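You operate a simulated robot arm through the tools that you are given. There is no shell and no other tool. Be economical: measure what you need, move in short steps, check, and stop when the job is done.

You are at the controls of a simulated robot arm. One attempt, no reset.

Task
Stand the blue and yellow forks in their own colour holes, lid on, heat off.

Only the result counts: the job must be done as asked and must still hold three seconds after the hand-in. Knocking over, shifting, dropping, spilling or breaking anything else fails it. A push-on lid holds only when it is set on centred and level and pressed home; a screw cap is set on level and turned clockwise until tight.

Robot
A 6-joint arm with a two-finger parallel gripper, fixed in place. Base frame: the origin is at the foot of the arm, x ahead of it, y to its left, z up; the work surface is at about z = 750. Lengths are in mm, angles in degrees, forces in N, time in s.
With the tool pointing down near the work surface it reaches from about 260 to 680 mm from the base axis. Its first joint turns from -66.0 to 66.0 degrees. Payload 2.9 kg.
The tool frame sits at the grasp point between the pads (the TCP): z along the fingers, y along the line on which they close. The tips reach 30 mm beyond it. Largest opening 110 mm; finger width 20, thickness 10; the body of the gripper, 48 by 112 mm, starts 55 mm behind the TCP.
Orientation is told as [roll, pitch, yaw] about the base's x, y, z axes, in that order, counted from this pose: with the fingers straight down and closing along the base's y, the tool's x points along the base's -x, its y along +y and its z along -z.

Tools
- The arm moves only by the tool jog_arm. Its argument "deltas" is one flat list of numbers, 6 for each row, row after row: the shift along the base's x, y, z in mm, then the turn, a rotation vector about the base's x, y, z in degrees. In form: [dx, dy, dz, rx, ry, rz, dx, dy, dz, rx, ry, rz, ...]. A call has 1 to 10 rows; each row shifts and turns the commanded pose from where the row before left it. "claw" is the opening, from 0 (shut) to 1 (fully open), set as the call begins (left out, the last holds). Each row takes 0.2 s and may step no farther than 50 mm and 8.6 degrees from the row before; otherwise, or with a gripper value out of range, the whole call is refused. A pose out of reach is approached as far as the arm can. The call stops where the force on the tool passes 70 N (or 10 N more than at its start, if that is more) or the arm is blocked; 0.2 s more then pass. The fingers move at their own pace (about 108 mm/s each) and stop on an object; they squeeze with about 34 N. The grip force told is the motor's: it shows also when the fingers shut on nothing. Time passes only in rows, and 0.2 s behind the last, so rows that do not move let the fingers close. It gives the time, the measured TCP pose, the force on the tool (base axes), the opening and the grip force at its end, in the units of the frame above (readings bear some noise), with the torque about the TCP (base axes, N m) and any sound that the robot's microphone picked up.
- Cameras (640 x 400 px; columns grow to the right, rows downward): "scene" is fixed at [70.4, 426.5, 1388.3]; the picture's right is [-0.83, -0.55, 0.00], its down [-0.29, 0.44, -0.85] and it looks along [0.47, -0.71, -0.53] (base axes); focal length 364 px, centre (320, 200). "wrist" rides on the gripper at [72, 17, -103] in the tool frame; the picture's right is [-0.23, 0.97, 0.00], its down [-0.76, -0.18, -0.62] and it looks along [-0.61, -0.14, 0.78] (tool axes); focal length 222 px, centre (320, 200).
- get_image(camera): a new picture of that camera. It takes no simulated time.
- locate(camera, pixels): there is no depth. For up to 12 entries [column, row, z] of the newest picture of that camera ("zoom" is the newest enlarged one), the place [x, y] in the base frame at which the ray of that pixel passes the height z, good to about 2 mm. It takes no simulated time.
- close_up(camera, box): a new picture of the part [left, top, right, bottom] of that camera's present view, enlarged. It takes no simulated time.
- close_job(): hands the job in; it is judged then, once.

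Go step by step. Measure first, check grasps and placings, and put right what went wrong. The budget is 80 turns and 34 pictures, counting those below and the enlarged ones. Unless the task says otherwise, let go and move clear before handing in.

The tools are called after "Emit:" by a JSON object that holds its "name" and its "arguments". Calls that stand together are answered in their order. jog_arm: Moves the arm, as the interface text tells. Its arguments: {"type":"object","properties":{"deltas":{"type":"array"},"claw":{"type":"number"}},"required":["deltas"]} The other tools are called the same way: get_image (camera) takes a picture; locate (camera, pixels) gives the place at which the rays of pixels pass given heights; close_up (camera, box) takes an enlarged picture of a part of a camera's view; close_job () hands the job in.

At the start:

```text
time: 0.0
position: [286.3, -257.8, 1092.4]
tool_rot: [-0.1, 0.0, 0.1]
ft_force: [0.6, -0.1, 0.5]
wrist_torque: [0.01, 0.03, -0.03]
width: 110.0
grasp_force: 0.0
```

scene: 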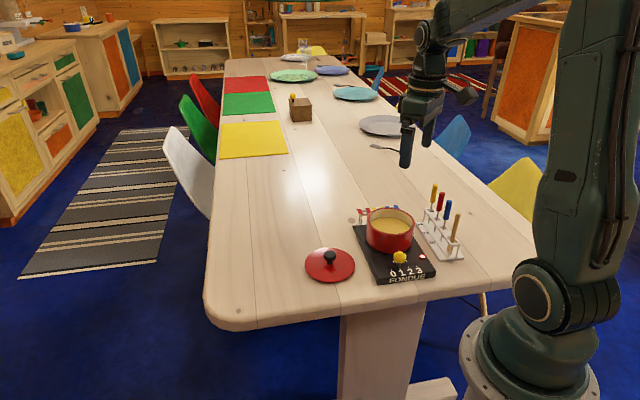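
wrist: 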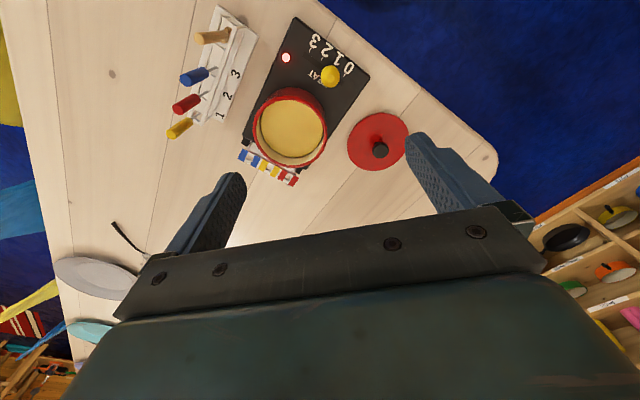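

The scene shows the pot at about (390,230), the lid at (330,265), the fork rack at (440,235), the knob at (400,257) and a coloured strip behind the pot at (365,213). I'll enlarge these areas.

Emit:
{"name": "close_up", "arguments": {"camera": "scene", "box": [290, 170, 482, 290]}}

Emit:
{"name": "close_up", "arguments": {"camera": "wrist", "box": [150, 0, 438, 190]}}

```text
3.33 times, centred on (386, 230) of scene
```

zoom: 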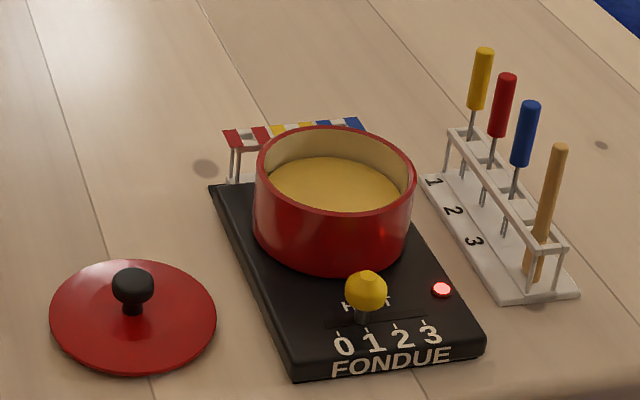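

```text
2.11 times, centred on (294, 95) of wrist
```

zoom: 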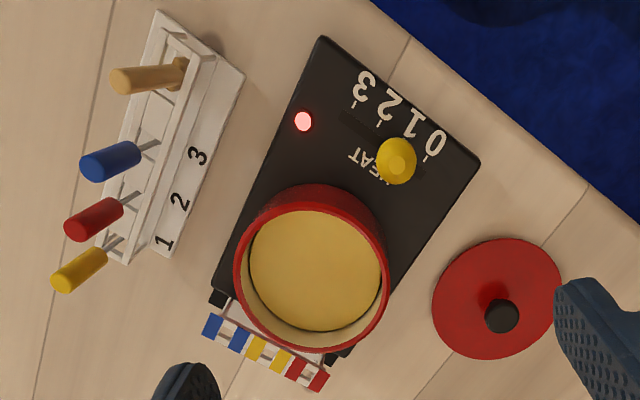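

The zoom shows the goal rack behind the stove with blue, yellow and red stripes at about (210–330, 325–380). The knob sits at (397,160), near mark 0/1. I'll get coordinates for these.

Emit:
{"name": "locate", "arguments": {"camera": "zoom", "pixels": [[320, 36, 770], [480, 162, 770], [212, 298, 770], [245, 327, 800], [318, 368, 800], [310, 268, 830], [498, 298, 750], [502, 316, 790], [160, 12, 750], [243, 75, 750], [152, 255, 750], [397, 160, 800]]}}

Emit:
{"name": "locate", "arguments": {"camera": "scene", "pixels": [[378, 283, 750], [435, 276, 770], [354, 225, 770], [388, 207, 800], [366, 209, 800], [390, 215, 830], [330, 265, 750], [330, 257, 790], [438, 258, 750], [463, 257, 750], [418, 222, 750], [399, 257, 800]]}}

```text
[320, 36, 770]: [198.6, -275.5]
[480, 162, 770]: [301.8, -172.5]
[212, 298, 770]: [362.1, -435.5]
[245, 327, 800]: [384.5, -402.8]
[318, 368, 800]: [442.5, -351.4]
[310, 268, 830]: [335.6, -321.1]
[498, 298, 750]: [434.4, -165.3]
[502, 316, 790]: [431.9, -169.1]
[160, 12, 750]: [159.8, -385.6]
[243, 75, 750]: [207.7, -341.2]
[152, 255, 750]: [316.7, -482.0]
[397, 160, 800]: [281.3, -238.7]
```

```text
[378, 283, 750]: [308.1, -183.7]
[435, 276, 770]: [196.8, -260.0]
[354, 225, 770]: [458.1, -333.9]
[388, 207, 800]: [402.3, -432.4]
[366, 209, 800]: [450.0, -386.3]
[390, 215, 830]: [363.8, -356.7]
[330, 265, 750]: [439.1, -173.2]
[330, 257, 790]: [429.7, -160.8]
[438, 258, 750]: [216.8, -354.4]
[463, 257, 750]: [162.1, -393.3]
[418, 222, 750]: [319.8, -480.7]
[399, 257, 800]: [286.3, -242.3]
```

The two cameras agree: the stove lies at 45°, the goal rack is around (415,-380) and the lid is around (433,-166). I'll move back and down for a closer look at the racks.

Emit:
{"name": "jog_arm", "arguments": {"deltas": [-30, -30, -15, 0, 0, 0, -30, -30, -15, 0, 0, 0, -10, -30, -15, 0, 0, 0]}}

Emit:
{"name": "close_up", "arguments": {"camera": "wrist", "box": [120, 0, 520, 250]}}

```text
time: 0.8
position: [216.5, -347.3, 1045.6]
tool_rot: [0.0, 0.0, 0.1]
ft_force: [-0.2, -0.1, -0.1]
wrist_torque: [0.0, -0.01, -0.01]
width: 110.2
grasp_force: 0.0
```

```text
1.60 times, centred on (320, 125) of wrist
```

zoom: 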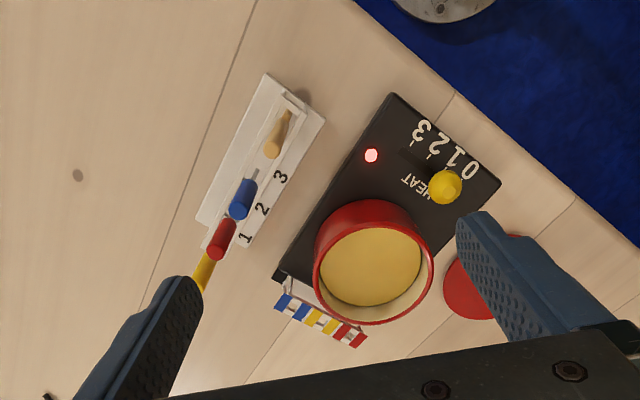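

The goal rack is at wrist (320,200) and the source forks are at about (255,130). I'll zoom on both.

Emit:
{"name": "close_up", "arguments": {"camera": "wrist", "box": [280, 165, 360, 225]}}

Emit:
{"name": "locate", "arguments": {"camera": "zoom", "pixels": [[320, 200, 800]]}}

Emit:
{"name": "close_up", "arguments": {"camera": "wrist", "box": [220, 40, 340, 190]}}

Emit:
{"name": "close_up", "arguments": {"camera": "scene", "box": [345, 195, 425, 245]}}

Emit:
{"name": "close_up", "arguments": {"camera": "scene", "box": [410, 175, 474, 265]}}

```text
6.67 times, centred on (320, 195) of wrist
```

zoom: 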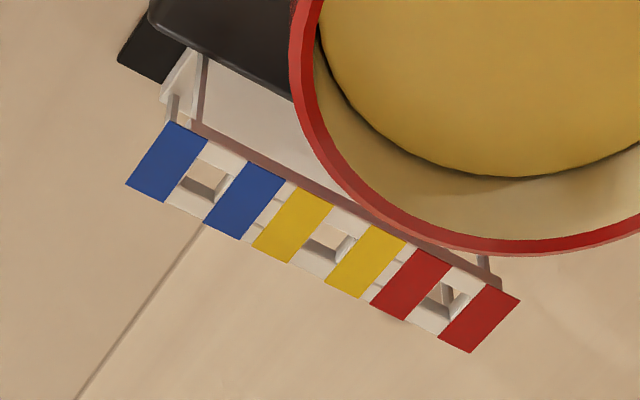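

```text
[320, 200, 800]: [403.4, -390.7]
```

```text
2.67 times, centred on (280, 115) of wrist
```

zoom: 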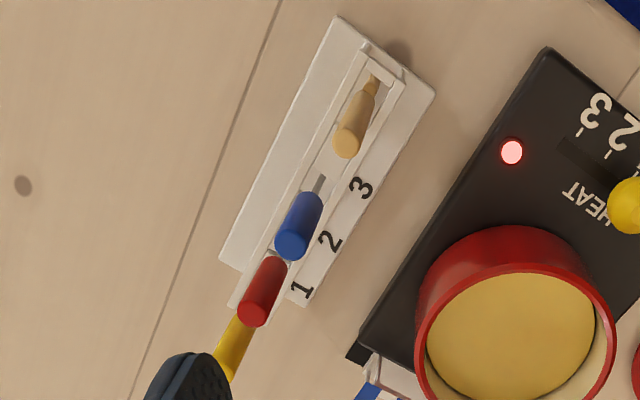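

```text
8.00 times, centred on (385, 220) of scene
```

zoom: 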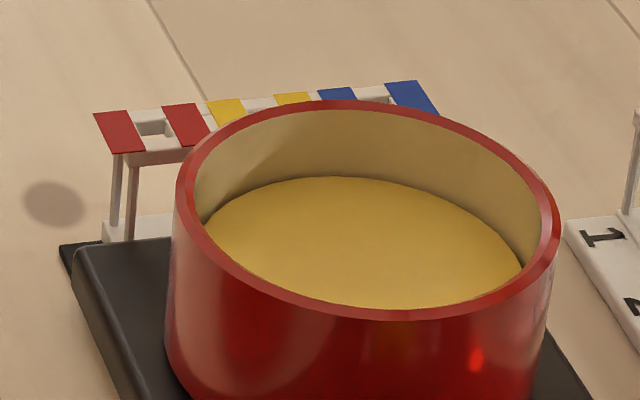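

```text
4.44 times, centred on (442, 220) of scene
```

zoom: 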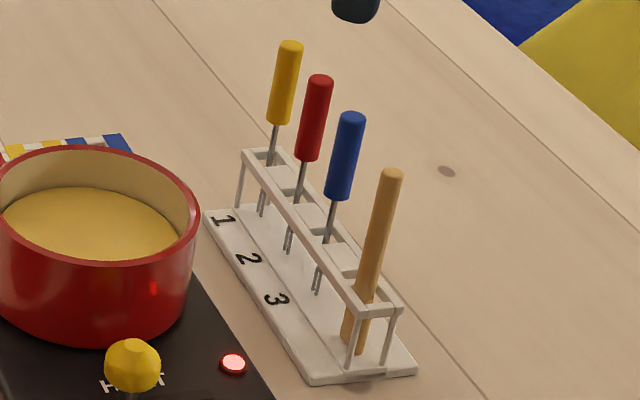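

I'll fix the rack's top height by crossing both cameras' rays on the red hole and on the blue outer corner.

Emit:
{"name": "locate", "arguments": {"camera": "wrist", "pixels": [[338, 209.6, 790], [338, 209.6, 820], [291.1, 192.7, 790], [291.1, 192.7, 820], [321.5, 201, 790], [321.5, 201, 820], [302.8, 192, 790], [302.8, 192, 820]]}}

Emit:
{"name": "locate", "arguments": {"camera": "scene", "pixels": [[364, 211.2, 790], [364, 211.2, 820], [397.2, 205.1, 790], [397.2, 205.1, 820]]}}

Emit:
{"name": "locate", "arguments": {"camera": "zoom", "pixels": [[290, 45, 870], [283, 122, 840], [320, 80, 870], [309, 158, 840], [352, 117, 870], [338, 196, 840], [265, 158, 800], [375, 308, 800], [262, 210, 755], [287, 250, 755], [316, 290, 755], [412, 368, 755]]}}

```text
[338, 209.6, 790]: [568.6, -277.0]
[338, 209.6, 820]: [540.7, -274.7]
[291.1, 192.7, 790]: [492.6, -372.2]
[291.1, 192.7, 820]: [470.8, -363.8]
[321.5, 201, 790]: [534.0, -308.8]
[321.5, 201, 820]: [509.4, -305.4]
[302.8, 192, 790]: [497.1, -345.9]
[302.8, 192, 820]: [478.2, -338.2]
```

```text
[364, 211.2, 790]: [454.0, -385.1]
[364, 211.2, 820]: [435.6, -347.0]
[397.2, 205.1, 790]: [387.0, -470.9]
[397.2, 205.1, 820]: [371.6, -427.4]
```

```text
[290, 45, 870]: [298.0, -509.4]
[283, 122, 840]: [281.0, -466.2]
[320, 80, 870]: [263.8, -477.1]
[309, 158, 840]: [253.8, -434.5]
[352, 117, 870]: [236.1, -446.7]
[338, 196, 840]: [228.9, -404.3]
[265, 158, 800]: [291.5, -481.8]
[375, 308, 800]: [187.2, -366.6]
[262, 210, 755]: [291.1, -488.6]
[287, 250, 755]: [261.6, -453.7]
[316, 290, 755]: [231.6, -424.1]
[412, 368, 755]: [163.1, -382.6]
```

The goal rack top comes out at z≈807, with holes at blue ≈(387,-420), yellow ≈(413,-390) and red ≈(440,-362). The fork handles span z≈825–885. A yaw of -45° suits the lever, the forks and the goal rack, so I'll turn to it above the knob and look.

Emit:
{"name": "jog_arm", "arguments": {"deltas": [11, 18, -16, 0, 0, -7.5, 11, 18, -16, 0, 0, -7.5, 11, 18, -16, 0, 0, -7.5, 11, 18, -16, 0, 0, -7.5, 11, 18, -16, 0, 0, -7.5, 11, 18, -16, 0, 0, -7.5]}}

Emit:
{"name": "get_image", "arguments": {"camera": "wrist"}}

```text
time: 2.2
position: [283.1, -240.2, 952.4]
tool_rot: [0.0, 0.0, -45.2]
ft_force: [0.0, 0.2, -0.4]
wrist_torque: [0.0, 0.01, -0.01]
width: 110.2
grasp_force: 0.1
```

```text
24 pictures are left
```

wrist: 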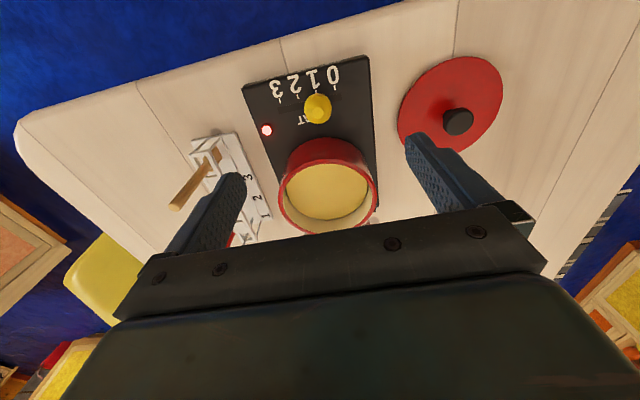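

The knob is at (318,108), near mark 1 (~(316,90)), with mark 0 at (336,87). I'll zoom for details.

Emit:
{"name": "close_up", "arguments": {"camera": "wrist", "box": [240, 55, 384, 145]}}

Emit:
{"name": "locate", "arguments": {"camera": "wrist", "pixels": [[279, 200, 830], [377, 196, 830], [327, 233, 830], [324, 164, 830], [318, 107, 795], [318, 107, 805], [457, 121, 780], [457, 121, 790], [404, 130, 753], [500, 90, 753], [455, 57, 753]]}}

```text
4.44 times, centred on (312, 100) of wrist
```

zoom: 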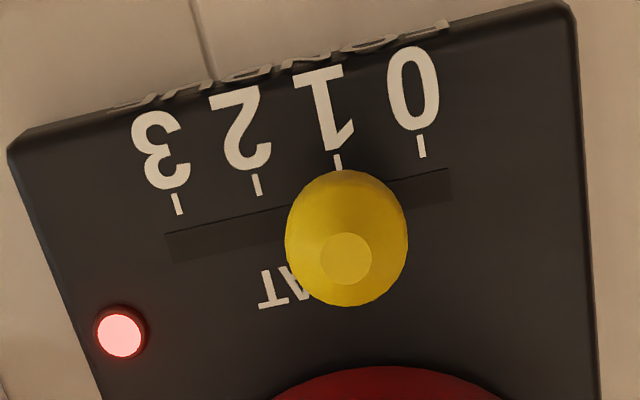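

```text
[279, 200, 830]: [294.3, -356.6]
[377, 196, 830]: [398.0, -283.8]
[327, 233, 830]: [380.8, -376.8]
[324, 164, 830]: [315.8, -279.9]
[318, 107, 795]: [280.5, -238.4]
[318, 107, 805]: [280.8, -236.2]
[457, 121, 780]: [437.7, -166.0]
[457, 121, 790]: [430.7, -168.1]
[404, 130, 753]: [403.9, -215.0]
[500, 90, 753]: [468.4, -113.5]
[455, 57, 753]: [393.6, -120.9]
```

Emit:
{"name": "locate", "arguments": {"camera": "zoom", "pixels": [[422, 147, 770], [339, 162, 770], [257, 185, 770], [179, 204, 770], [450, 185, 770], [167, 245, 770], [346, 258, 805], [286, 242, 797], [407, 236, 797], [346, 170, 797]]}}

```text
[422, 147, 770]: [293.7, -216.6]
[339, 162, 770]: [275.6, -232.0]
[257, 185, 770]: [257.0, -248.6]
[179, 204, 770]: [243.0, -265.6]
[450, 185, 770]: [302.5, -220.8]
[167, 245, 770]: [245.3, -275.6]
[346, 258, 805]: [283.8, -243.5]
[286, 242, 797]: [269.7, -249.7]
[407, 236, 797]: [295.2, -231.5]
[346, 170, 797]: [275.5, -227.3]
```

The ticks are about 23 mm apart along 45°, and the knob is at (282.5,-241) with its centre at z≈797. I'll descend around it and grip.

Emit:
{"name": "jog_arm", "arguments": {"deltas": [0, -0.5, -47, 0, 0, 0, 0, 0, -47, 0, 0, 0, 0, 0, -46, 0, 0, 0]}}

Emit:
{"name": "jog_arm", "arguments": {"deltas": [0, 0, 0, 0, 0, 0, 0, 0, 0, 0, 0, 0, 0, 0, 0, 0, 0, 0], "claw": 0.2}}

```text
time: 3.0
position: [280.6, -237.4, 811.9]
tool_rot: [0.0, 0.1, -45.0]
ft_force: [-0.4, -0.2, -0.4]
wrist_torque: [0.01, -0.01, -0.02]
width: 110.1
grasp_force: 0.0
```

```text
time: 3.8
position: [282.9, -239.4, 811.7]
tool_rot: [0.0, 0.0, -45.0]
ft_force: [1.0, -1.1, 0.2]
wrist_torque: [-0.07, -0.08, 0.0]
width: 29.4
grasp_force: 33.6
```

It is gripped at 29.4 mm wide. I'll slide it one tick toward 0.

Emit:
{"name": "jog_arm", "arguments": {"deltas": [4.2, 4, 0, 0, 0, 0, 4.2, 4, 0, 0, 0, 0, 4.2, 4, 0, 0, 0, 0, 4.2, 4, 0, 0, 0, 0]}}

Emit:
{"name": "close_up", "arguments": {"camera": "scene", "box": [350, 220, 446, 290]}}

```text
time: 4.8
position: [297.1, -223.6, 810.4]
tool_rot: [-0.3, 0.1, -45.2]
ft_force: [-16.6, -1.6, 34.2]
wrist_torque: [-0.11, 0.17, 0.01]
width: 29.2
grasp_force: 34.1
```

```text
5.71 times, centred on (398, 255) of scene
```

zoom: 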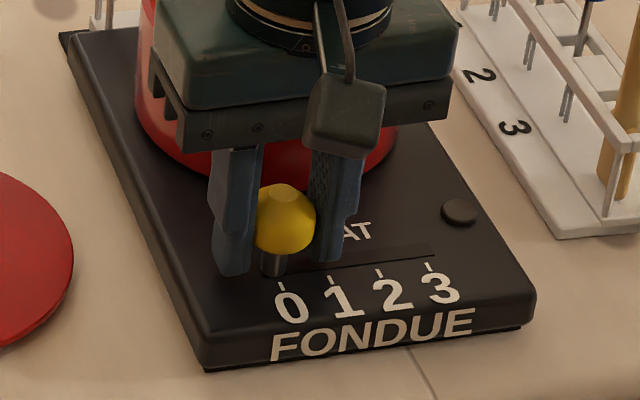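

The LED is now dark and the stem is at the 0 tick. I'll release and lift, then move to a vantage above the pot.

Emit:
{"name": "jog_arm", "arguments": {"deltas": [0, 0, 0, 0, 0, 0, 0, 0, 0, 0, 0, 0], "claw": 0.6}}

Emit:
{"name": "jog_arm", "arguments": {"deltas": [0, 0, 40, 0, 0, 0, 0, 0, 50, 0, 0, 0, 0, 0, 50, 0, 0, 0]}}

Emit:
{"name": "get_image", "arguments": {"camera": "scene"}}

```text
time: 5.4
position: [299.3, -223.1, 810.2]
tool_rot: [0.0, 0.1, -45.1]
ft_force: [0.0, 0.1, 0.0]
wrist_torque: [0.05, 0.03, -0.01]
width: 66.0
grasp_force: 0.0
```

```text
time: 6.2
position: [295.5, -223.5, 951.9]
tool_rot: [0.0, 0.0, -45.0]
ft_force: [-0.2, 0.3, -0.5]
wrist_torque: [0.02, -0.01, -0.01]
width: 66.4
grasp_force: 0.1
```

```text
21 pictures are left
```

scene: 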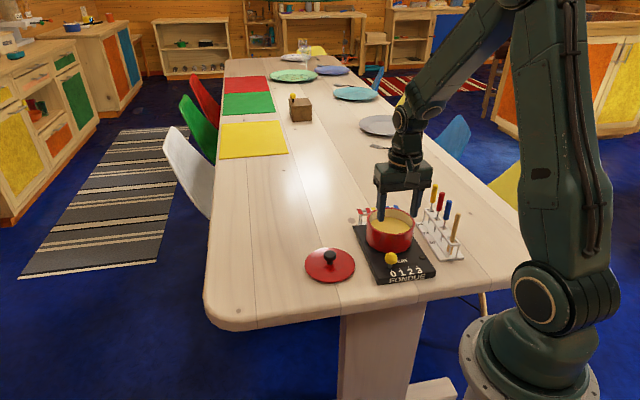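

The lever is at 0 and undisturbed. Next I'll take a vantage over the source rack to measure the forks.

Emit:
{"name": "jog_arm", "arguments": {"deltas": [-20, -30, 25, 0, 0, 0, -20, -30, 25, 0, 0, 0, -20, -30, 25, 0, 0, 0, -14, -30, 15, 0, 0, 0], "claw": 1}}

Emit:
{"name": "get_image", "arguments": {"camera": "wrist"}}

```text
time: 7.2
position: [222.8, -344.0, 1039.1]
tool_rot: [0.0, 0.1, -45.1]
ft_force: [-0.1, 0.4, -0.2]
wrist_torque: [0.03, 0.0, -0.01]
width: 110.0
grasp_force: 0.1
```

```text
20 pictures are left
```

wrist: 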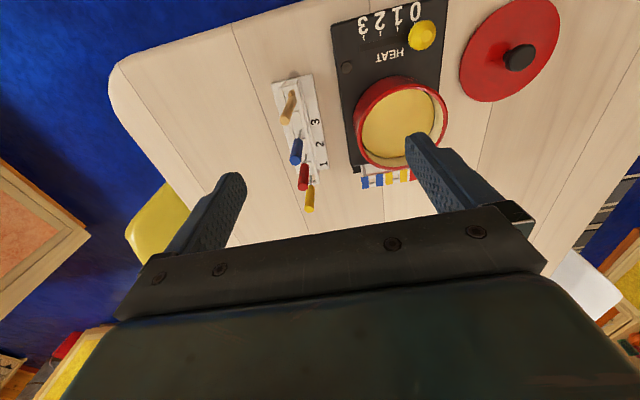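

Emit:
{"name": "close_up", "arguments": {"camera": "wrist", "box": [256, 60, 448, 220]}}

Emit:
{"name": "close_up", "arguments": {"camera": "wrist", "box": [264, 120, 344, 220]}}

```text
2.50 times, centred on (352, 140) of wrist
```

zoom: 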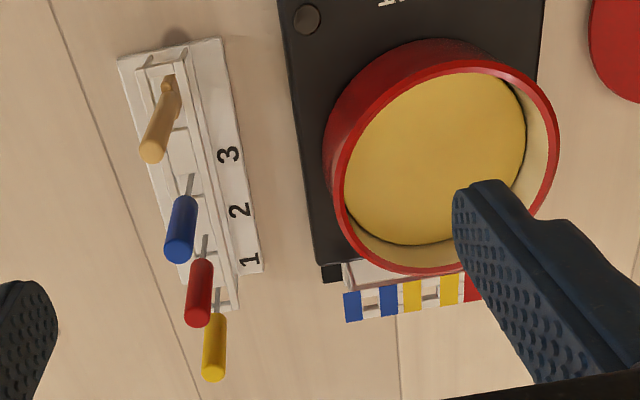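

```text
4.00 times, centred on (304, 170) of wrist
```

zoom: 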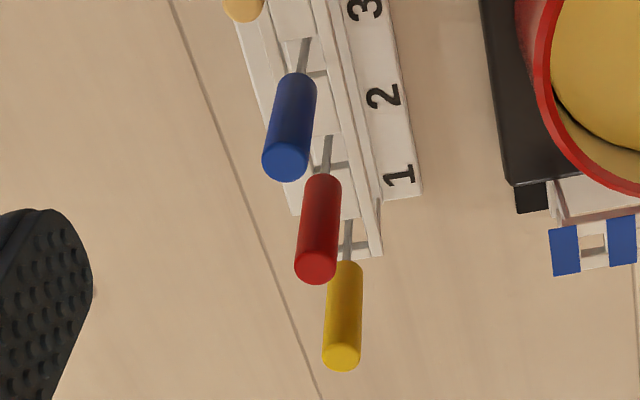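

I'll measure the fork tops, the handle bottoms and the blue goal hole.

Emit:
{"name": "locate", "arguments": {"camera": "zoom", "pixels": [[285, 162, 880], [285, 162, 890], [301, 80, 825], [301, 80, 835], [341, 357, 880], [341, 357, 890], [346, 268, 825], [346, 268, 835], [593, 244, 807], [344, 235, 800], [304, 55, 800]]}}

Emit:
{"name": "locate", "arguments": {"camera": "wrist", "pixels": [[372.7, 182.4, 807], [395.5, 177.5, 807], [382, 86, 830], [382, 171, 830], [355, 132, 830], [446, 125, 830], [519, 57, 785], [291, 106, 885]]}}

Emit:
{"name": "locate", "arguments": {"camera": "scene", "pixels": [[434.8, 184.7, 885], [433.7, 202.4, 825], [448.8, 200.7, 885], [446.1, 219, 825]]}}

```text
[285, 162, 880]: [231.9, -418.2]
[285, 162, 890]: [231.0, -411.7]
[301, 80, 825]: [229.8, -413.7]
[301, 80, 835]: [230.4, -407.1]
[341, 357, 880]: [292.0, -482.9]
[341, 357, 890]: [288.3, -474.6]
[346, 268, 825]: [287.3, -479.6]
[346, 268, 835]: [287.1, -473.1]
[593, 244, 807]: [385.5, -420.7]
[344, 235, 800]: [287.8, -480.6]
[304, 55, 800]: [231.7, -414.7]
```

```text
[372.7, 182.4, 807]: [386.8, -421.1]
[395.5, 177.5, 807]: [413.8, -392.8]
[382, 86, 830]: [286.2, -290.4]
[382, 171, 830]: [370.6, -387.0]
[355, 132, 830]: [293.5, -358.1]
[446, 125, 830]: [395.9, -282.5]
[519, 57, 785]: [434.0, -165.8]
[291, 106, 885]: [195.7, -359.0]
```

```text
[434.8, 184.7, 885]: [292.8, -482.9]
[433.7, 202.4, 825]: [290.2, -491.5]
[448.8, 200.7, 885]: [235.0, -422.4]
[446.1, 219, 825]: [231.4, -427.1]
```

The forks stand about vertical, blue near (230.5,-409) and yellow near (288,-473), with tops at z≈892. I'll move above blue with the fingers half open and check.

Emit:
{"name": "jog_arm", "arguments": {"deltas": [3, -33, -45, 0, 0, 0, 2.4, -31.7, -45, 0, 0, 0, 0, 0, 0, 0, 0, 0], "claw": 0.5}}

Emit:
{"name": "get_image", "arguments": {"camera": "wrist"}}

Emit:
{"name": "close_up", "arguments": {"camera": "scene", "box": [386, 150, 482, 250]}}

```text
refused: row 1 steps farther than a row can; nothing moved
```

```text
17 pictures are left
```

wrist: 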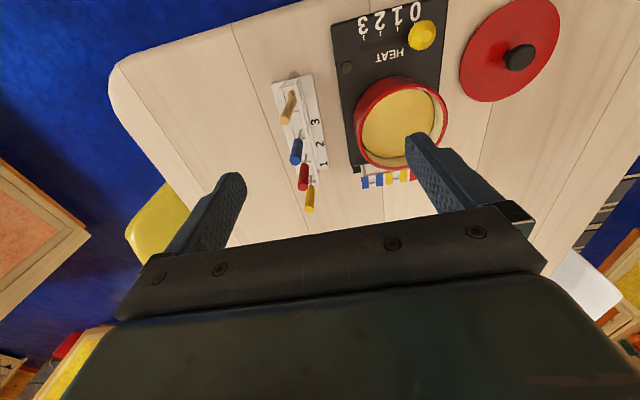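

```text
4.00 times, centred on (434, 200) of scene
```

zoom: 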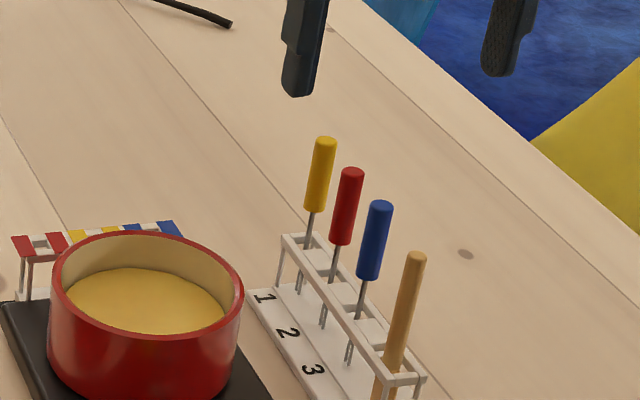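

The step was too long and got refused. I'll split it into shorter rows.

Emit:
{"name": "jog_arm", "arguments": {"deltas": [1.8, -21.6, -30, 0, 0, 0, 1.8, -21.6, -30, 0, 0, 0, 1.8, -21.6, -30, 0, 0, 0, 0, 0, 0, 0, 0, 0], "claw": 0.5}}

```text
time: 8.2
position: [228.8, -411.4, 951.4]
tool_rot: [0.0, 0.0, -45.1]
ft_force: [-0.4, 0.1, 0.0]
wrist_torque: [-0.01, -0.01, 0.0]
width: 55.0
grasp_force: 0.1
```

Emit:
{"name": "close_up", "arguments": {"camera": "wrist", "box": [220, 80, 420, 240]}}

Emit:
{"name": "locate", "arguments": {"camera": "zoom", "pixels": [[320, 200, 892]]}}

```text
2.50 times, centred on (320, 160) of wrist
```

zoom: 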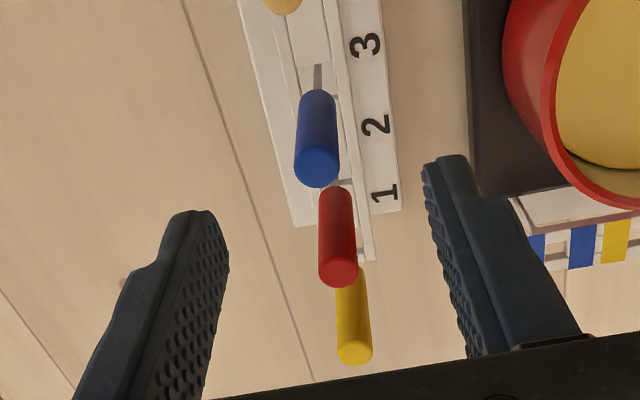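

```text
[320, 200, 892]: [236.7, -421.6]
```

Emit:
{"name": "locate", "arguments": {"camera": "zoom", "pixels": [[317, 167, 886], [317, 167, 892], [318, 92, 838], [339, 270, 886], [339, 270, 892], [355, 348, 886], [355, 348, 892]]}}

```text
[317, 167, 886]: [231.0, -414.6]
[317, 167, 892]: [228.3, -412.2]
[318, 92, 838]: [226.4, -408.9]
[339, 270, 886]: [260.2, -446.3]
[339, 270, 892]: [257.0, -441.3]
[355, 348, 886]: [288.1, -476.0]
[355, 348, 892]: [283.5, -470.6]
```

Blue's top is at about (229.5,-412.5), between the fingers. I'll descend to z≈870 and grip.

Emit:
{"name": "jog_arm", "arguments": {"deltas": [-1, -3, -27, 0, 0, 0, 0, 0, -27, 0, 0, 0, 0, 0, -27, 0, 0, 0]}}

Emit:
{"name": "jog_arm", "arguments": {"deltas": [0, 0, 0, 0, 0, 0, 0, 0, 0, 0, 0, 0], "claw": 0}}

```text
time: 9.0
position: [228.5, -411.9, 869.9]
tool_rot: [0.0, 0.0, -45.0]
ft_force: [-0.5, 0.3, 0.4]
wrist_torque: [0.02, 0.01, 0.04]
width: 54.9
grasp_force: 0.1
```

```text
time: 9.6
position: [227.5, -412.4, 870.7]
tool_rot: [0.1, 0.0, -45.0]
ft_force: [-0.4, 1.4, 0.5]
wrist_torque: [-0.04, -0.01, 0.0]
width: 13.2
grasp_force: 34.3
```

It is gripped, with an opening of 13.2 mm. I'll lift straight up 140 mm.

Emit:
{"name": "jog_arm", "arguments": {"deltas": [0, 0, 35, 0, 0, 0, 0, 0, 35, 0, 0, 0, 0, 0, 35, 0, 0, 0, 0, 0, 35, 0, 0, 0]}}

Emit:
{"name": "jog_arm", "arguments": {"deltas": [40, -2, 0, 0, 0, 0, 40, -2, 0, 0, 0, 0, 40, -2, 0, 0, 0, 0, 37, -2, -20, 0, 0, 0, 0, 0, -20, 0, 0, 0]}}

Emit:
{"name": "get_image", "arguments": {"camera": "wrist"}}

Emit:
{"name": "close_up", "arguments": {"camera": "scene", "box": [325, 130, 453, 230]}}

```text
time: 10.6
position: [228.6, -410.1, 1009.4]
tool_rot: [-0.1, 0.1, -45.0]
ft_force: [-0.2, 0.0, -0.6]
wrist_torque: [-0.04, 0.02, 0.01]
width: 13.2
grasp_force: 33.8
```

```text
time: 11.8
position: [385.0, -421.0, 968.0]
tool_rot: [0.0, 0.0, -44.9]
ft_force: [-0.5, -0.7, 0.0]
wrist_torque: [0.0, -0.02, 0.03]
width: 13.0
grasp_force: 33.9
```

```text
14 pictures are left
```

wrist: 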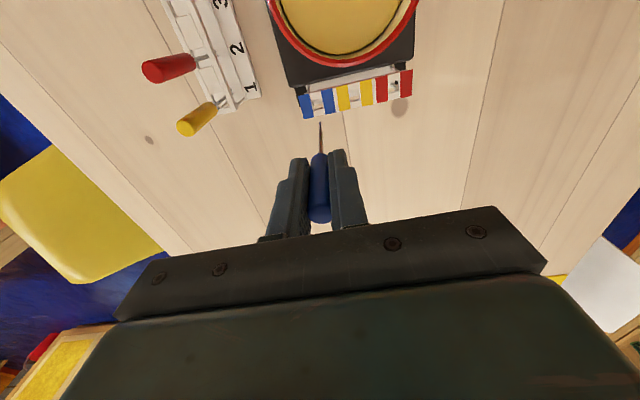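

```text
4.00 times, centred on (389, 180) of scene
```

zoom: 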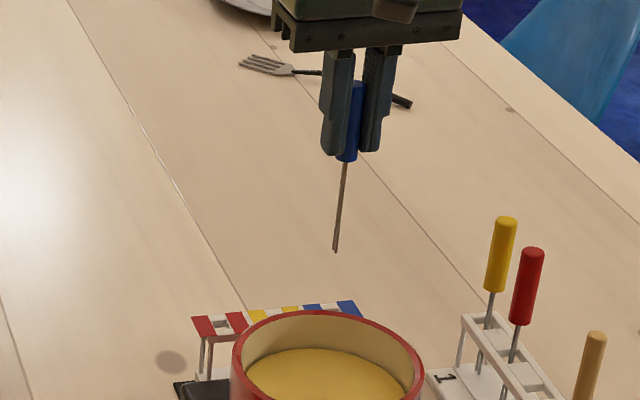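

The fork tip is at wrist (320,123) and the blue hole at about (317,102). I'll zoom in and measure both.

Emit:
{"name": "locate", "arguments": {"camera": "zoom", "pixels": [[335, 251, 861], [335, 251, 851], [345, 162, 925], [357, 85, 1000]]}}

Emit:
{"name": "close_up", "arguments": {"camera": "wrist", "box": [280, 70, 360, 170]}}

```text
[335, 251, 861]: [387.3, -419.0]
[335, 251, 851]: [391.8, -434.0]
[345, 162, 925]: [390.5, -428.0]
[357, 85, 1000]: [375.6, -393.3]
```

```text
4.00 times, centred on (320, 120) of wrist
```

zoom: 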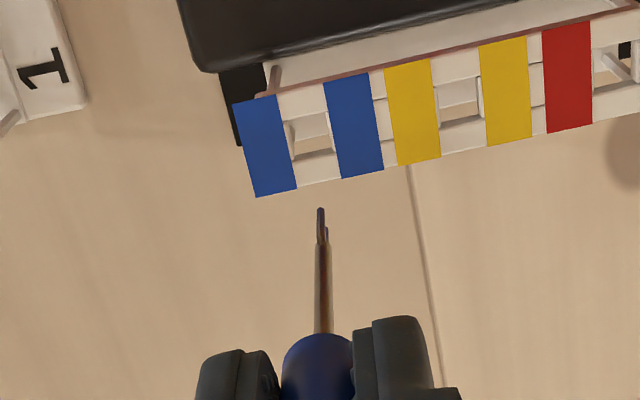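

Emit:
{"name": "locate", "arguments": {"camera": "zoom", "pixels": [[310, 134, 807], [289, 115, 807], [325, 112, 807], [296, 160, 807], [336, 153, 807], [320, 208, 861], [320, 208, 855], [323, 243, 870], [458, 102, 807]]}}

```text
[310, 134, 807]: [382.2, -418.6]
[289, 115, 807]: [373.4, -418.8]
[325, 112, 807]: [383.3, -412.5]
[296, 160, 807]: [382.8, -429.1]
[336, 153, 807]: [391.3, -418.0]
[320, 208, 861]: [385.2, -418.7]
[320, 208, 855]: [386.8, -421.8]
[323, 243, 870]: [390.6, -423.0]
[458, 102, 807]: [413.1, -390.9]
```

The tines look aligned along the row, but their offset across it is uncertain. I'll lower the tip to just above the rack top and look again.

Emit:
{"name": "jog_arm", "arguments": {"deltas": [0, 0, -20, 0, 0, 0, 0, 0, -18, 0, 0, 0]}}

Emit:
{"name": "close_up", "arguments": {"camera": "wrist", "box": [290, 70, 354, 150]}}

Emit:
{"name": "close_up", "arguments": {"camera": "scene", "box": [365, 180, 413, 215]}}

```text
time: 12.4
position: [386.5, -420.5, 931.1]
tool_rot: [0.0, 0.1, -45.0]
ft_force: [0.2, 0.0, -0.2]
wrist_torque: [0.03, -0.01, 0.04]
width: 13.2
grasp_force: 34.1
```

```text
5.00 times, centred on (322, 110) of wrist
```

zoom: 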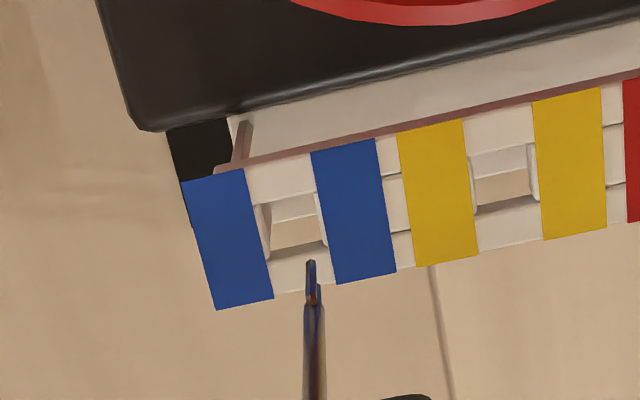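

```text
11.43 times, centred on (389, 198) of scene
```

zoom: 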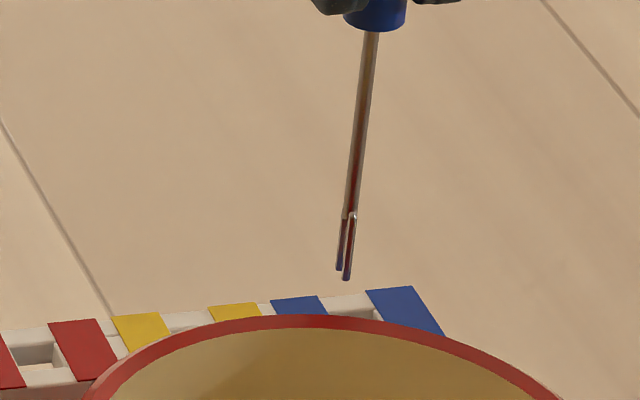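

I'll triangulate the tip with both cameras. The last wrist frame was 38 mm higher, so I add 38 to those heights.

Emit:
{"name": "locate", "arguments": {"camera": "wrist", "pixels": [[320, 122.4, 853], [320, 122.4, 863], [321.2, 127, 853], [321.2, 127, 863], [316.2, 115, 845], [353, 106, 845]]}}

Emit:
{"name": "locate", "arguments": {"camera": "zoom", "pixels": [[339, 270, 815], [339, 270, 825], [346, 279, 815], [346, 279, 825], [349, 308, 807], [241, 312, 807], [37, 355, 807]]}}

```text
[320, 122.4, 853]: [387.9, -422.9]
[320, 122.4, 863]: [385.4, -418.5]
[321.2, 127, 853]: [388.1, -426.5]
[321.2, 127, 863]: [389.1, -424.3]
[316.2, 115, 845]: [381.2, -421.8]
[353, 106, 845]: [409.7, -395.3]
```

```text
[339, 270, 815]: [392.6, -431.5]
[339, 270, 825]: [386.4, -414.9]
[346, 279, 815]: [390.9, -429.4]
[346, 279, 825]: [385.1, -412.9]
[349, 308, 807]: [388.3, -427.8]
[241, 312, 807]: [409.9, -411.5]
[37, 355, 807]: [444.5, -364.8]
```

The tines sit at about z=820, centred near (387.8,-422.3). In the same view the hole centre is near (381.5,-421), so I'll shift (-6.8,+1.2), lower 8 mm and check.

Emit:
{"name": "jog_arm", "arguments": {"deltas": [-6.6, 1.1, 0, 0, 0, 0, 0, 0, -7, 0, 0, 0]}}

Emit:
{"name": "close_up", "arguments": {"camera": "wrist", "box": [296, 80, 344, 140]}}

```text
time: 13.0
position: [379.9, -419.1, 924.7]
tool_rot: [0.0, 0.0, -45.0]
ft_force: [0.1, 0.0, -0.2]
wrist_torque: [0.0, -0.03, -0.04]
width: 13.0
grasp_force: 34.0
```

```text
6.67 times, centred on (320, 110) of wrist
```

zoom: 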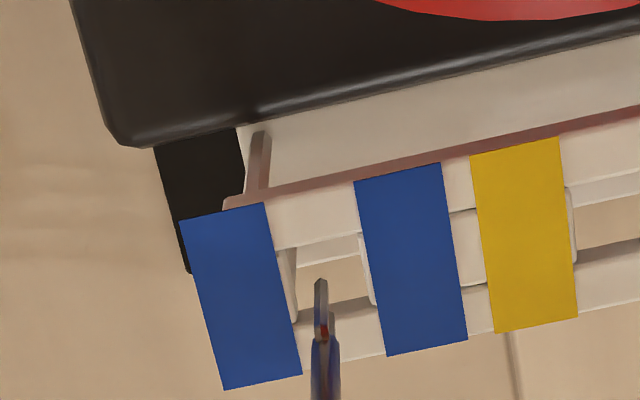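

The tines now project inside the blue hole, with the tip at (320,280) and the hole spanning about (270–375, 240–315). I'll lower gently.

Emit:
{"name": "jog_arm", "arguments": {"deltas": [0, 0, -6, 0, 0, 0, 0, 0, -6, 0, 0, 0, 0, 0, -6, 0, 0, 0, 0, 0, -6, 0, 0, 0]}}

```text
time: 14.0
position: [379.9, -418.6, 899.1]
tool_rot: [0.0, 0.1, -45.0]
ft_force: [-0.1, 0.2, 0.0]
wrist_torque: [0.01, -0.02, 0.01]
width: 13.3
grasp_force: 33.8
```

There's no contact, so the tines are through. I'll continue down.

Emit:
{"name": "jog_arm", "arguments": {"deltas": [0, 0, -6, 0, 0, 0, 0, 0, -6, 0, 0, 0, 0, 0, -6, 0, 0, 0, 0, 0, -4, 0, 0, 0, 0, 0, -2, 0, 0, 0]}}

Emit:
{"name": "close_up", "arguments": {"camera": "scene", "box": [340, 165, 436, 235]}}

```text
time: 15.2
position: [378.7, -418.8, 877.4]
tool_rot: [0.0, -0.1, -44.9]
ft_force: [0.2, -0.9, -0.4]
wrist_torque: [0.01, 0.04, -0.02]
width: 13.1
grasp_force: 34.4
```

```text
5.71 times, centred on (388, 200) of scene
```

zoom: 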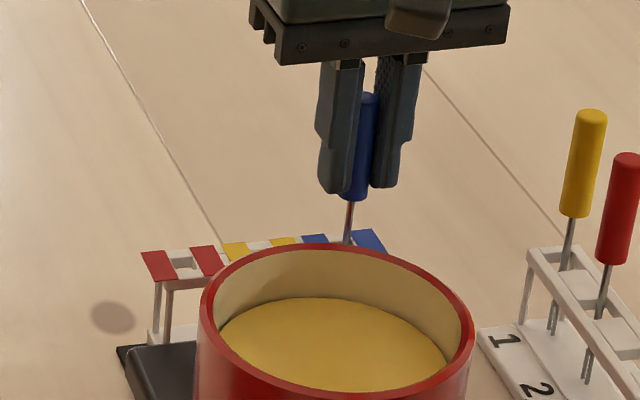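

The fork is in the hole with its shaft visible above the rack. I'll ease down until it touches.

Emit:
{"name": "jog_arm", "arguments": {"deltas": [0, 0, -2, 0, 0, 0, 0, 0, -2, 0, 0, 0, 0, 0, -1, 0, 0, 0]}}

```text
time: 16.0
position: [379.2, -419.1, 873.6]
tool_rot: [0.0, -0.2, -45.1]
ft_force: [-3.4, 4.5, 19.8]
wrist_torque: [0.42, 0.29, -0.04]
width: 12.9
grasp_force: 33.8
```

It touched at z≈873. I'll release to 35 mm and lift away.

Emit:
{"name": "jog_arm", "arguments": {"deltas": [0, 0, 1, 0, 0, 0, 0, 0, 0, 0, 0, 0], "claw": 0.35}}

Emit:
{"name": "jog_arm", "arguments": {"deltas": [0, 0, 30, 0, 0, 0, 0, 0, 40, 0, 0, 0, 0, 0, 40, 0, 0, 0]}}

Emit:
{"name": "get_image", "arguments": {"camera": "wrist"}}

```text
time: 16.6
position: [379.8, -418.4, 872.1]
tool_rot: [0.0, 0.0, -45.0]
ft_force: [-0.2, -0.6, -0.6]
wrist_torque: [-0.02, 0.0, 0.03]
width: 38.0
grasp_force: 0.0
```

```text
time: 17.4
position: [380.8, -419.1, 983.3]
tool_rot: [0.1, 0.0, -45.1]
ft_force: [0.7, 0.3, -0.7]
wrist_torque: [0.01, 0.01, -0.01]
width: 38.4
grasp_force: 0.0
```

```text
7 pictures are left
```

wrist: 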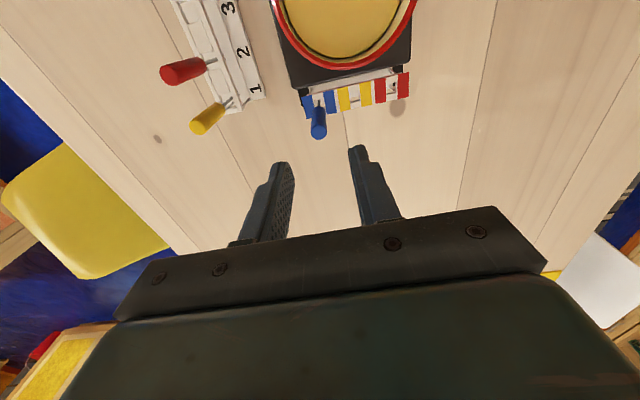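

Blue stands at (318,115)–(319,135). I'll measure the yellow top at about (196,129), plus the yellow and blue stripes for pitch, from this same frame.

Emit:
{"name": "locate", "arguments": {"camera": "wrist", "pixels": [[197, 128, 889], [319, 134, 892], [225, 107, 838], [318, 114, 841], [307, 107, 807], [329, 103, 807], [342, 99, 807], [366, 93, 807], [380, 91, 807], [404, 86, 807]]}}

```text
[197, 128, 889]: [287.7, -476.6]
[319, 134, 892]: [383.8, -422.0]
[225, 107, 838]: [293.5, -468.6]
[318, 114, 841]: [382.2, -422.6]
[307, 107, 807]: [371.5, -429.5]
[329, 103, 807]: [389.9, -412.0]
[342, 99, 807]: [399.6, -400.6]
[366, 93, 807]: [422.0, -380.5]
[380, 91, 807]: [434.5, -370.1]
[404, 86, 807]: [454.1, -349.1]
```

The yellow fork's grasp point is around (285.5,-473.5). I'll go above it, descend to z≈870 and grip.

Emit:
{"name": "jog_arm", "arguments": {"deltas": [-31.5, -18.2, 0, 0, 0, 0, -31.5, -18.2, 0, 0, 0, 0, -31.4, -18.1, 0, 0, 0, 0, 0, 0, -20, 0, 0, 0, 0, 0, -20, 0, 0, 0], "claw": 0.5}}

Emit:
{"name": "close_up", "arguments": {"camera": "wrist", "box": [240, 80, 400, 220]}}

```text
time: 18.6
position: [287.3, -472.5, 942.0]
tool_rot: [-0.1, 0.0, -45.0]
ft_force: [0.3, 0.5, -0.4]
wrist_torque: [0.01, 0.02, 0.04]
width: 55.2
grasp_force: 0.0
```

```text
2.86 times, centred on (320, 150) of wrist
```

zoom: 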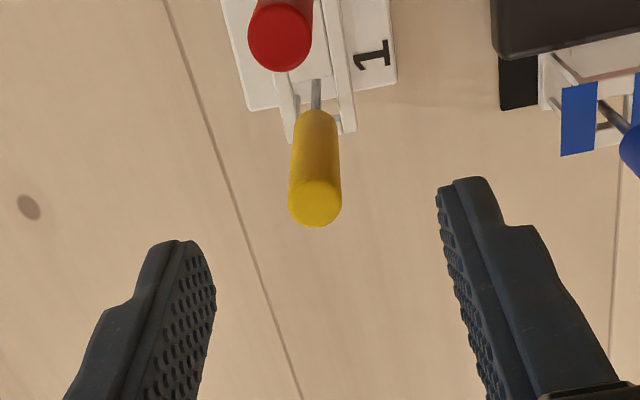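

Emit:
{"name": "locate", "arguments": {"camera": "zoom", "pixels": [[315, 205, 890], [316, 112, 838]]}}

Emit:
{"name": "jog_arm", "arguments": {"deltas": [0, 0, -25, 0, 0, 0, 0, 0, -24, 0, 0, 0, 0, 0, -24, 0, 0, 0]}}

Emit:
{"name": "jog_arm", "arguments": {"deltas": [0, 0, 0, 0, 0, 0, 0, 0, 0, 0, 0, 0], "claw": 0}}

```text
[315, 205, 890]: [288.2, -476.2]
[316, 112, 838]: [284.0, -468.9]
```

```text
time: 19.4
position: [283.8, -471.6, 868.8]
tool_rot: [-0.1, -0.1, -45.0]
ft_force: [-1.1, 0.1, 1.2]
wrist_torque: [0.01, 0.05, -0.03]
width: 55.0
grasp_force: 0.0
```

```text
time: 20.0
position: [286.2, -472.4, 870.2]
tool_rot: [0.0, 0.0, -45.0]
ft_force: [-0.1, 0.2, 0.1]
wrist_torque: [0.02, 0.03, -0.01]
width: 13.2
grasp_force: 33.8
```

It is gripped at 13.2 mm with the same offset as blue. I'll lift 150 mm, carry over the yellow hole, lower to just above it and look.

Emit:
{"name": "jog_arm", "arguments": {"deltas": [0, 0, 38, 0, 0, 0, 0, 0, 38, 0, 0, 0, 0, 0, 38, 0, 0, 0, 0, 0, 36, 0, 0, 0]}}

Emit:
{"name": "jog_arm", "arguments": {"deltas": [31, 20.9, 0, 0, 0, 0, 31, 20.9, 0, 0, 0, 0, 31, 20.9, 0, 0, 0, 0, 31.1, 20.8, 0, 0, 0, 0, 0, 0, -30, 0, 0, 0, 0, 0, -35, 0, 0, 0, 0, 0, -30, 0, 0, 0]}}

Emit:
{"name": "close_up", "arguments": {"camera": "wrist", "box": [296, 80, 344, 140]}}

```text
time: 21.0
position: [285.4, -474.4, 1022.5]
tool_rot: [-0.1, 0.1, -45.0]
ft_force: [0.6, -0.8, 0.0]
wrist_torque: [0.0, 0.03, 0.03]
width: 13.3
grasp_force: 33.9
```

```text
time: 22.6
position: [408.8, -390.1, 925.6]
tool_rot: [0.0, 0.0, -45.0]
ft_force: [0.4, 0.2, -0.6]
wrist_torque: [-0.01, 0.01, 0.0]
width: 13.3
grasp_force: 34.0
```

```text
6.67 times, centred on (320, 110) of wrist
```

zoom: 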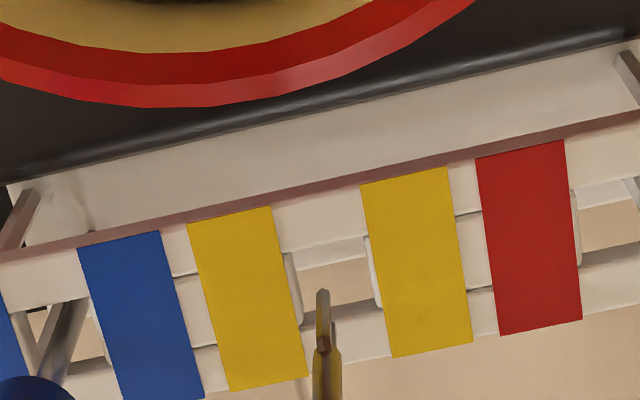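

The tip at (323,290) is a couple of mm low-left of the hole centre compared with the blue case. I'll correct by about +2.3 mm in y and insert.

Emit:
{"name": "jog_arm", "arguments": {"deltas": [0, 2.3, 0, 0, 0, 0, 0, 0, -6, 0, 0, 0, 0, 0, -6, 0, 0, 0, 0, 0, -6, 0, 0, 0, 0, 0, -6, 0, 0, 0]}}

Emit:
{"name": "jog_arm", "arguments": {"deltas": [0, 0, -6, 0, 0, 0, 0, 0, -6, 0, 0, 0, 0, 0, -6, 0, 0, 0, 0, 0, -4, 0, 0, 0, 0, 0, -1, 0, 0, 0]}}

```text
time: 23.8
position: [410.5, -388.2, 901.9]
tool_rot: [0.0, 0.0, -45.0]
ft_force: [-0.3, 0.4, -0.4]
wrist_torque: [-0.02, 0.02, 0.0]
width: 13.2
grasp_force: 34.3
```

```text
time: 25.0
position: [408.4, -386.7, 877.3]
tool_rot: [-0.1, -0.1, -44.9]
ft_force: [0.5, -0.4, -0.3]
wrist_torque: [0.0, 0.02, 0.01]
width: 13.1
grasp_force: 34.3
```

Emit:
{"name": "jog_arm", "arguments": {"deltas": [0, 0, -2, 0, 0, 0, 0, 0, -2, 0, 0, 0, 0, 0, -1, 0, 0, 0]}}

```text
time: 25.8
position: [408.9, -386.7, 873.0]
tool_rot: [-0.1, -0.1, -44.9]
ft_force: [-1.6, -0.5, 3.2]
wrist_torque: [-0.05, 0.05, 0.01]
width: 13.2
grasp_force: 33.8
```

There's light contact at z≈873, the same as blue. I'll release narrowly, lift, and take a scene view.

Emit:
{"name": "jog_arm", "arguments": {"deltas": [0, 0, -0.5, 0, 0, 0, 0, 0, 0, 0, 0, 0], "claw": 0.3}}

Emit:
{"name": "jog_arm", "arguments": {"deltas": [0, 0, 30, 0, 0, 0, 0, 0, 40, 0, 0, 0, 0, 0, 40, 0, 0, 0]}}

```text
time: 26.4
position: [410.4, -387.0, 871.7]
tool_rot: [-0.1, 0.0, -45.0]
ft_force: [0.2, 0.4, 0.1]
wrist_torque: [0.0, 0.01, 0.0]
width: 33.1
grasp_force: 0.0
```

```text
time: 27.2
position: [409.7, -385.9, 982.2]
tool_rot: [0.0, 0.1, -44.9]
ft_force: [-0.5, -0.4, -0.1]
wrist_torque: [0.05, -0.02, 0.05]
width: 33.0
grasp_force: 0.1
```

Both forks are released. I'll move to a vantage showing lid and pot together.

Emit:
{"name": "jog_arm", "arguments": {"deltas": [-10, 43.6, 0, 0, 0, 0, -10, 43.6, 0, 0, 0, 0, -10, 43.6, 0, 0, 0, 0, -10, 43.6, 0, 0, 0, 0, -10, 43.6, 0, 0, 0, 0]}}

Emit:
{"name": "get_image", "arguments": {"camera": "wrist"}}

Emit:
{"name": "close_up", "arguments": {"camera": "scene", "box": [296, 175, 456, 285]}}

```text
time: 28.4
position: [360.9, -171.1, 980.3]
tool_rot: [0.0, -0.1, -45.1]
ft_force: [-0.6, -0.7, 0.0]
wrist_torque: [-0.05, -0.04, -0.02]
width: 33.2
grasp_force: 0.0
```

```text
4 pictures are left
```

wrist: 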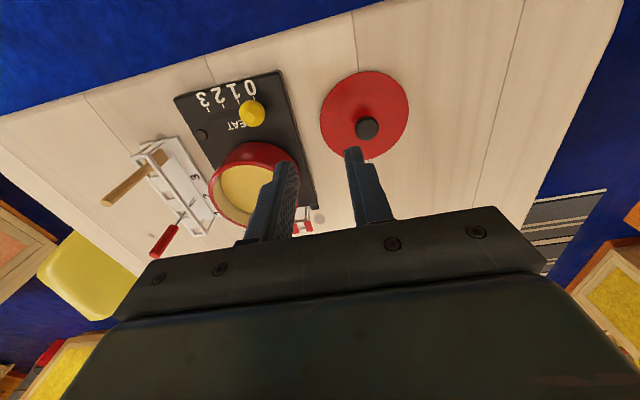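

```text
3.64 times, centred on (376, 230) of scene
```

zoom: 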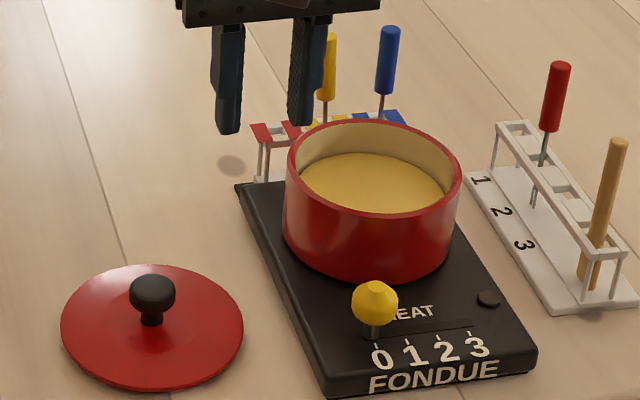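

Both forks stand in the goal rack behind the pot. Next I'll measure the pot rim and lid from the scene zoom, and the lid from the wrist view.

Emit:
{"name": "locate", "arguments": {"camera": "zoom", "pixels": [[285, 172, 830], [461, 180, 830], [372, 118, 830], [372, 219, 830], [310, 138, 830], [440, 140, 830], [61, 322, 755], [243, 330, 755], [152, 264, 755], [152, 388, 755], [152, 290, 795], [152, 320, 765]]}}

Emit:
{"name": "locate", "arguments": {"camera": "wrist", "pixels": [[320, 118, 755], [409, 105, 755], [362, 71, 755], [368, 160, 755], [367, 128, 795], [367, 128, 785], [209, 193, 830], [250, 160, 830], [228, 222, 830]]}}

```text
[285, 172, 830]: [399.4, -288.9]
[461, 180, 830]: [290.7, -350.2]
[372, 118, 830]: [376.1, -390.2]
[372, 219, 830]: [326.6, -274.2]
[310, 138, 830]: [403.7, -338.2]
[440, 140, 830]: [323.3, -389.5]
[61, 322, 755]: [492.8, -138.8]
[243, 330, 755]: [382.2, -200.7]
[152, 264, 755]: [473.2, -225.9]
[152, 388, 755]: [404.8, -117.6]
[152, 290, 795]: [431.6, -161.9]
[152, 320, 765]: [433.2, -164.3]
```

```text
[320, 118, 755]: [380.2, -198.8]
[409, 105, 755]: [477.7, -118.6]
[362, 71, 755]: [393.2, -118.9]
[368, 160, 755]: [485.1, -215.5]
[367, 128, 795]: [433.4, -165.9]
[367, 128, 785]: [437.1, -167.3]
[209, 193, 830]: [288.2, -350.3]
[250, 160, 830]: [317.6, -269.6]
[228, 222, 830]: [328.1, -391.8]
```

The lid centre is about (435,-167.5), with the knob centre at z≈790. I want an almost overhead look at the pot to fix its centre, so I'll place the camera above it.

Emit:
{"name": "jog_arm", "arguments": {"deltas": [0, -35, 7, 0, 0, 0, 0, -35, 7, 0, 0, 0, 0, -35, 8, 0, 0, 0, 0, -35, 8, 0, 0, 0, -1.6, -34.3, 8, 0, 0, 0, 0, 0, 0, 0, 0, 0], "claw": 0.5}}

Emit:
{"name": "close_up", "arguments": {"camera": "wrist", "box": [208, 10, 432, 150]}}

```text
time: 29.8
position: [356.5, -344.7, 1019.8]
tool_rot: [0.0, 0.0, -45.0]
ft_force: [0.6, -0.5, 0.2]
wrist_torque: [0.01, -0.01, 0.01]
width: 55.0
grasp_force: 0.0
```

```text
2.86 times, centred on (320, 80) of wrist
```

zoom: 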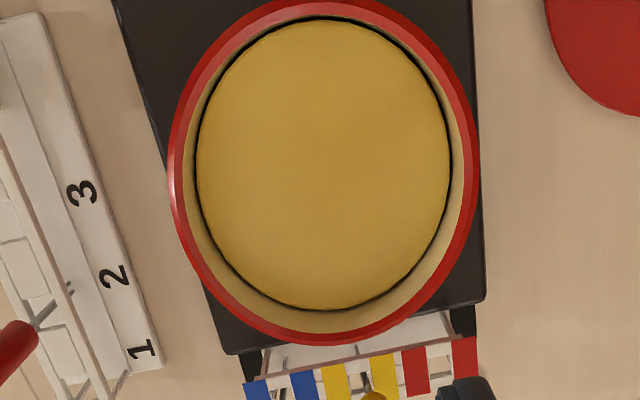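

The whole rim is visible: left (169,185), right (479,165), bottom (335,345), top (318,0).

Emit:
{"name": "locate", "arguments": {"camera": "zoom", "pixels": [[169, 185, 835], [479, 165, 835], [335, 345, 835], [318, 0, 835], [215, 285, 835], [440, 290, 835], [210, 65, 835], [425, 45, 835], [184, 185, 835], [466, 165, 835], [368, 395, 892], [228, 354, 765]]}}

```text
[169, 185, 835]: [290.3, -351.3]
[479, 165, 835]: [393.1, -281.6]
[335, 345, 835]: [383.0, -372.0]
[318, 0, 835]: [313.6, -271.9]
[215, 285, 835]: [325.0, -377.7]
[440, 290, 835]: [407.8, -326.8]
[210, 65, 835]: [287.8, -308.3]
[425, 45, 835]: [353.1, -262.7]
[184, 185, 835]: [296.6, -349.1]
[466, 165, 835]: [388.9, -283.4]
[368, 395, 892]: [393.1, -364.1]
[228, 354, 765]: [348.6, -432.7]
```

The pot centre fits to about (346.3,-322.5), rim z≈835. Now I'll go above the lid knob at (434.7,-167) and descend to grip it.

Emit:
{"name": "jog_arm", "arguments": {"deltas": [15.3, 35.4, -24, 0, 0, 0, 15.3, 35.4, -24, 0, 0, 0, 15.3, 35.4, -24, 0, 0, 0, 15.4, 35.4, -24, 0, 0, 0, 15.4, 35.4, -25, 0, 0, 0]}}

Emit:
{"name": "jog_arm", "arguments": {"deltas": [0, 0, -40, 0, 0, 0, 0, 0, -38, 0, 0, 0, 0, 0, -10, 0, 0, 0, 0, 0, -8, 0, 0, 0]}}

Emit:
{"name": "jog_arm", "arguments": {"deltas": [0, 0, 0, 0, 0, 0, 0, 0, 0, 0, 0, 0], "claw": 0}}

```text
time: 31.0
position: [434.9, -167.9, 898.3]
tool_rot: [0.0, 0.0, -45.0]
ft_force: [-0.3, 0.2, -0.1]
wrist_torque: [-0.01, 0.02, 0.02]
width: 54.8
grasp_force: 0.1
```

```text
time: 32.0
position: [435.7, -167.1, 802.5]
tool_rot: [0.0, 0.0, -44.9]
ft_force: [-0.3, 0.0, -0.3]
wrist_torque: [-0.03, 0.0, 0.0]
width: 55.3
grasp_force: 0.0
```

```text
time: 32.6
position: [436.3, -168.0, 802.7]
tool_rot: [0.0, 0.0, -45.0]
ft_force: [0.5, -0.4, 0.1]
wrist_torque: [0.01, -0.01, -0.01]
width: 30.9
grasp_force: 34.0
```

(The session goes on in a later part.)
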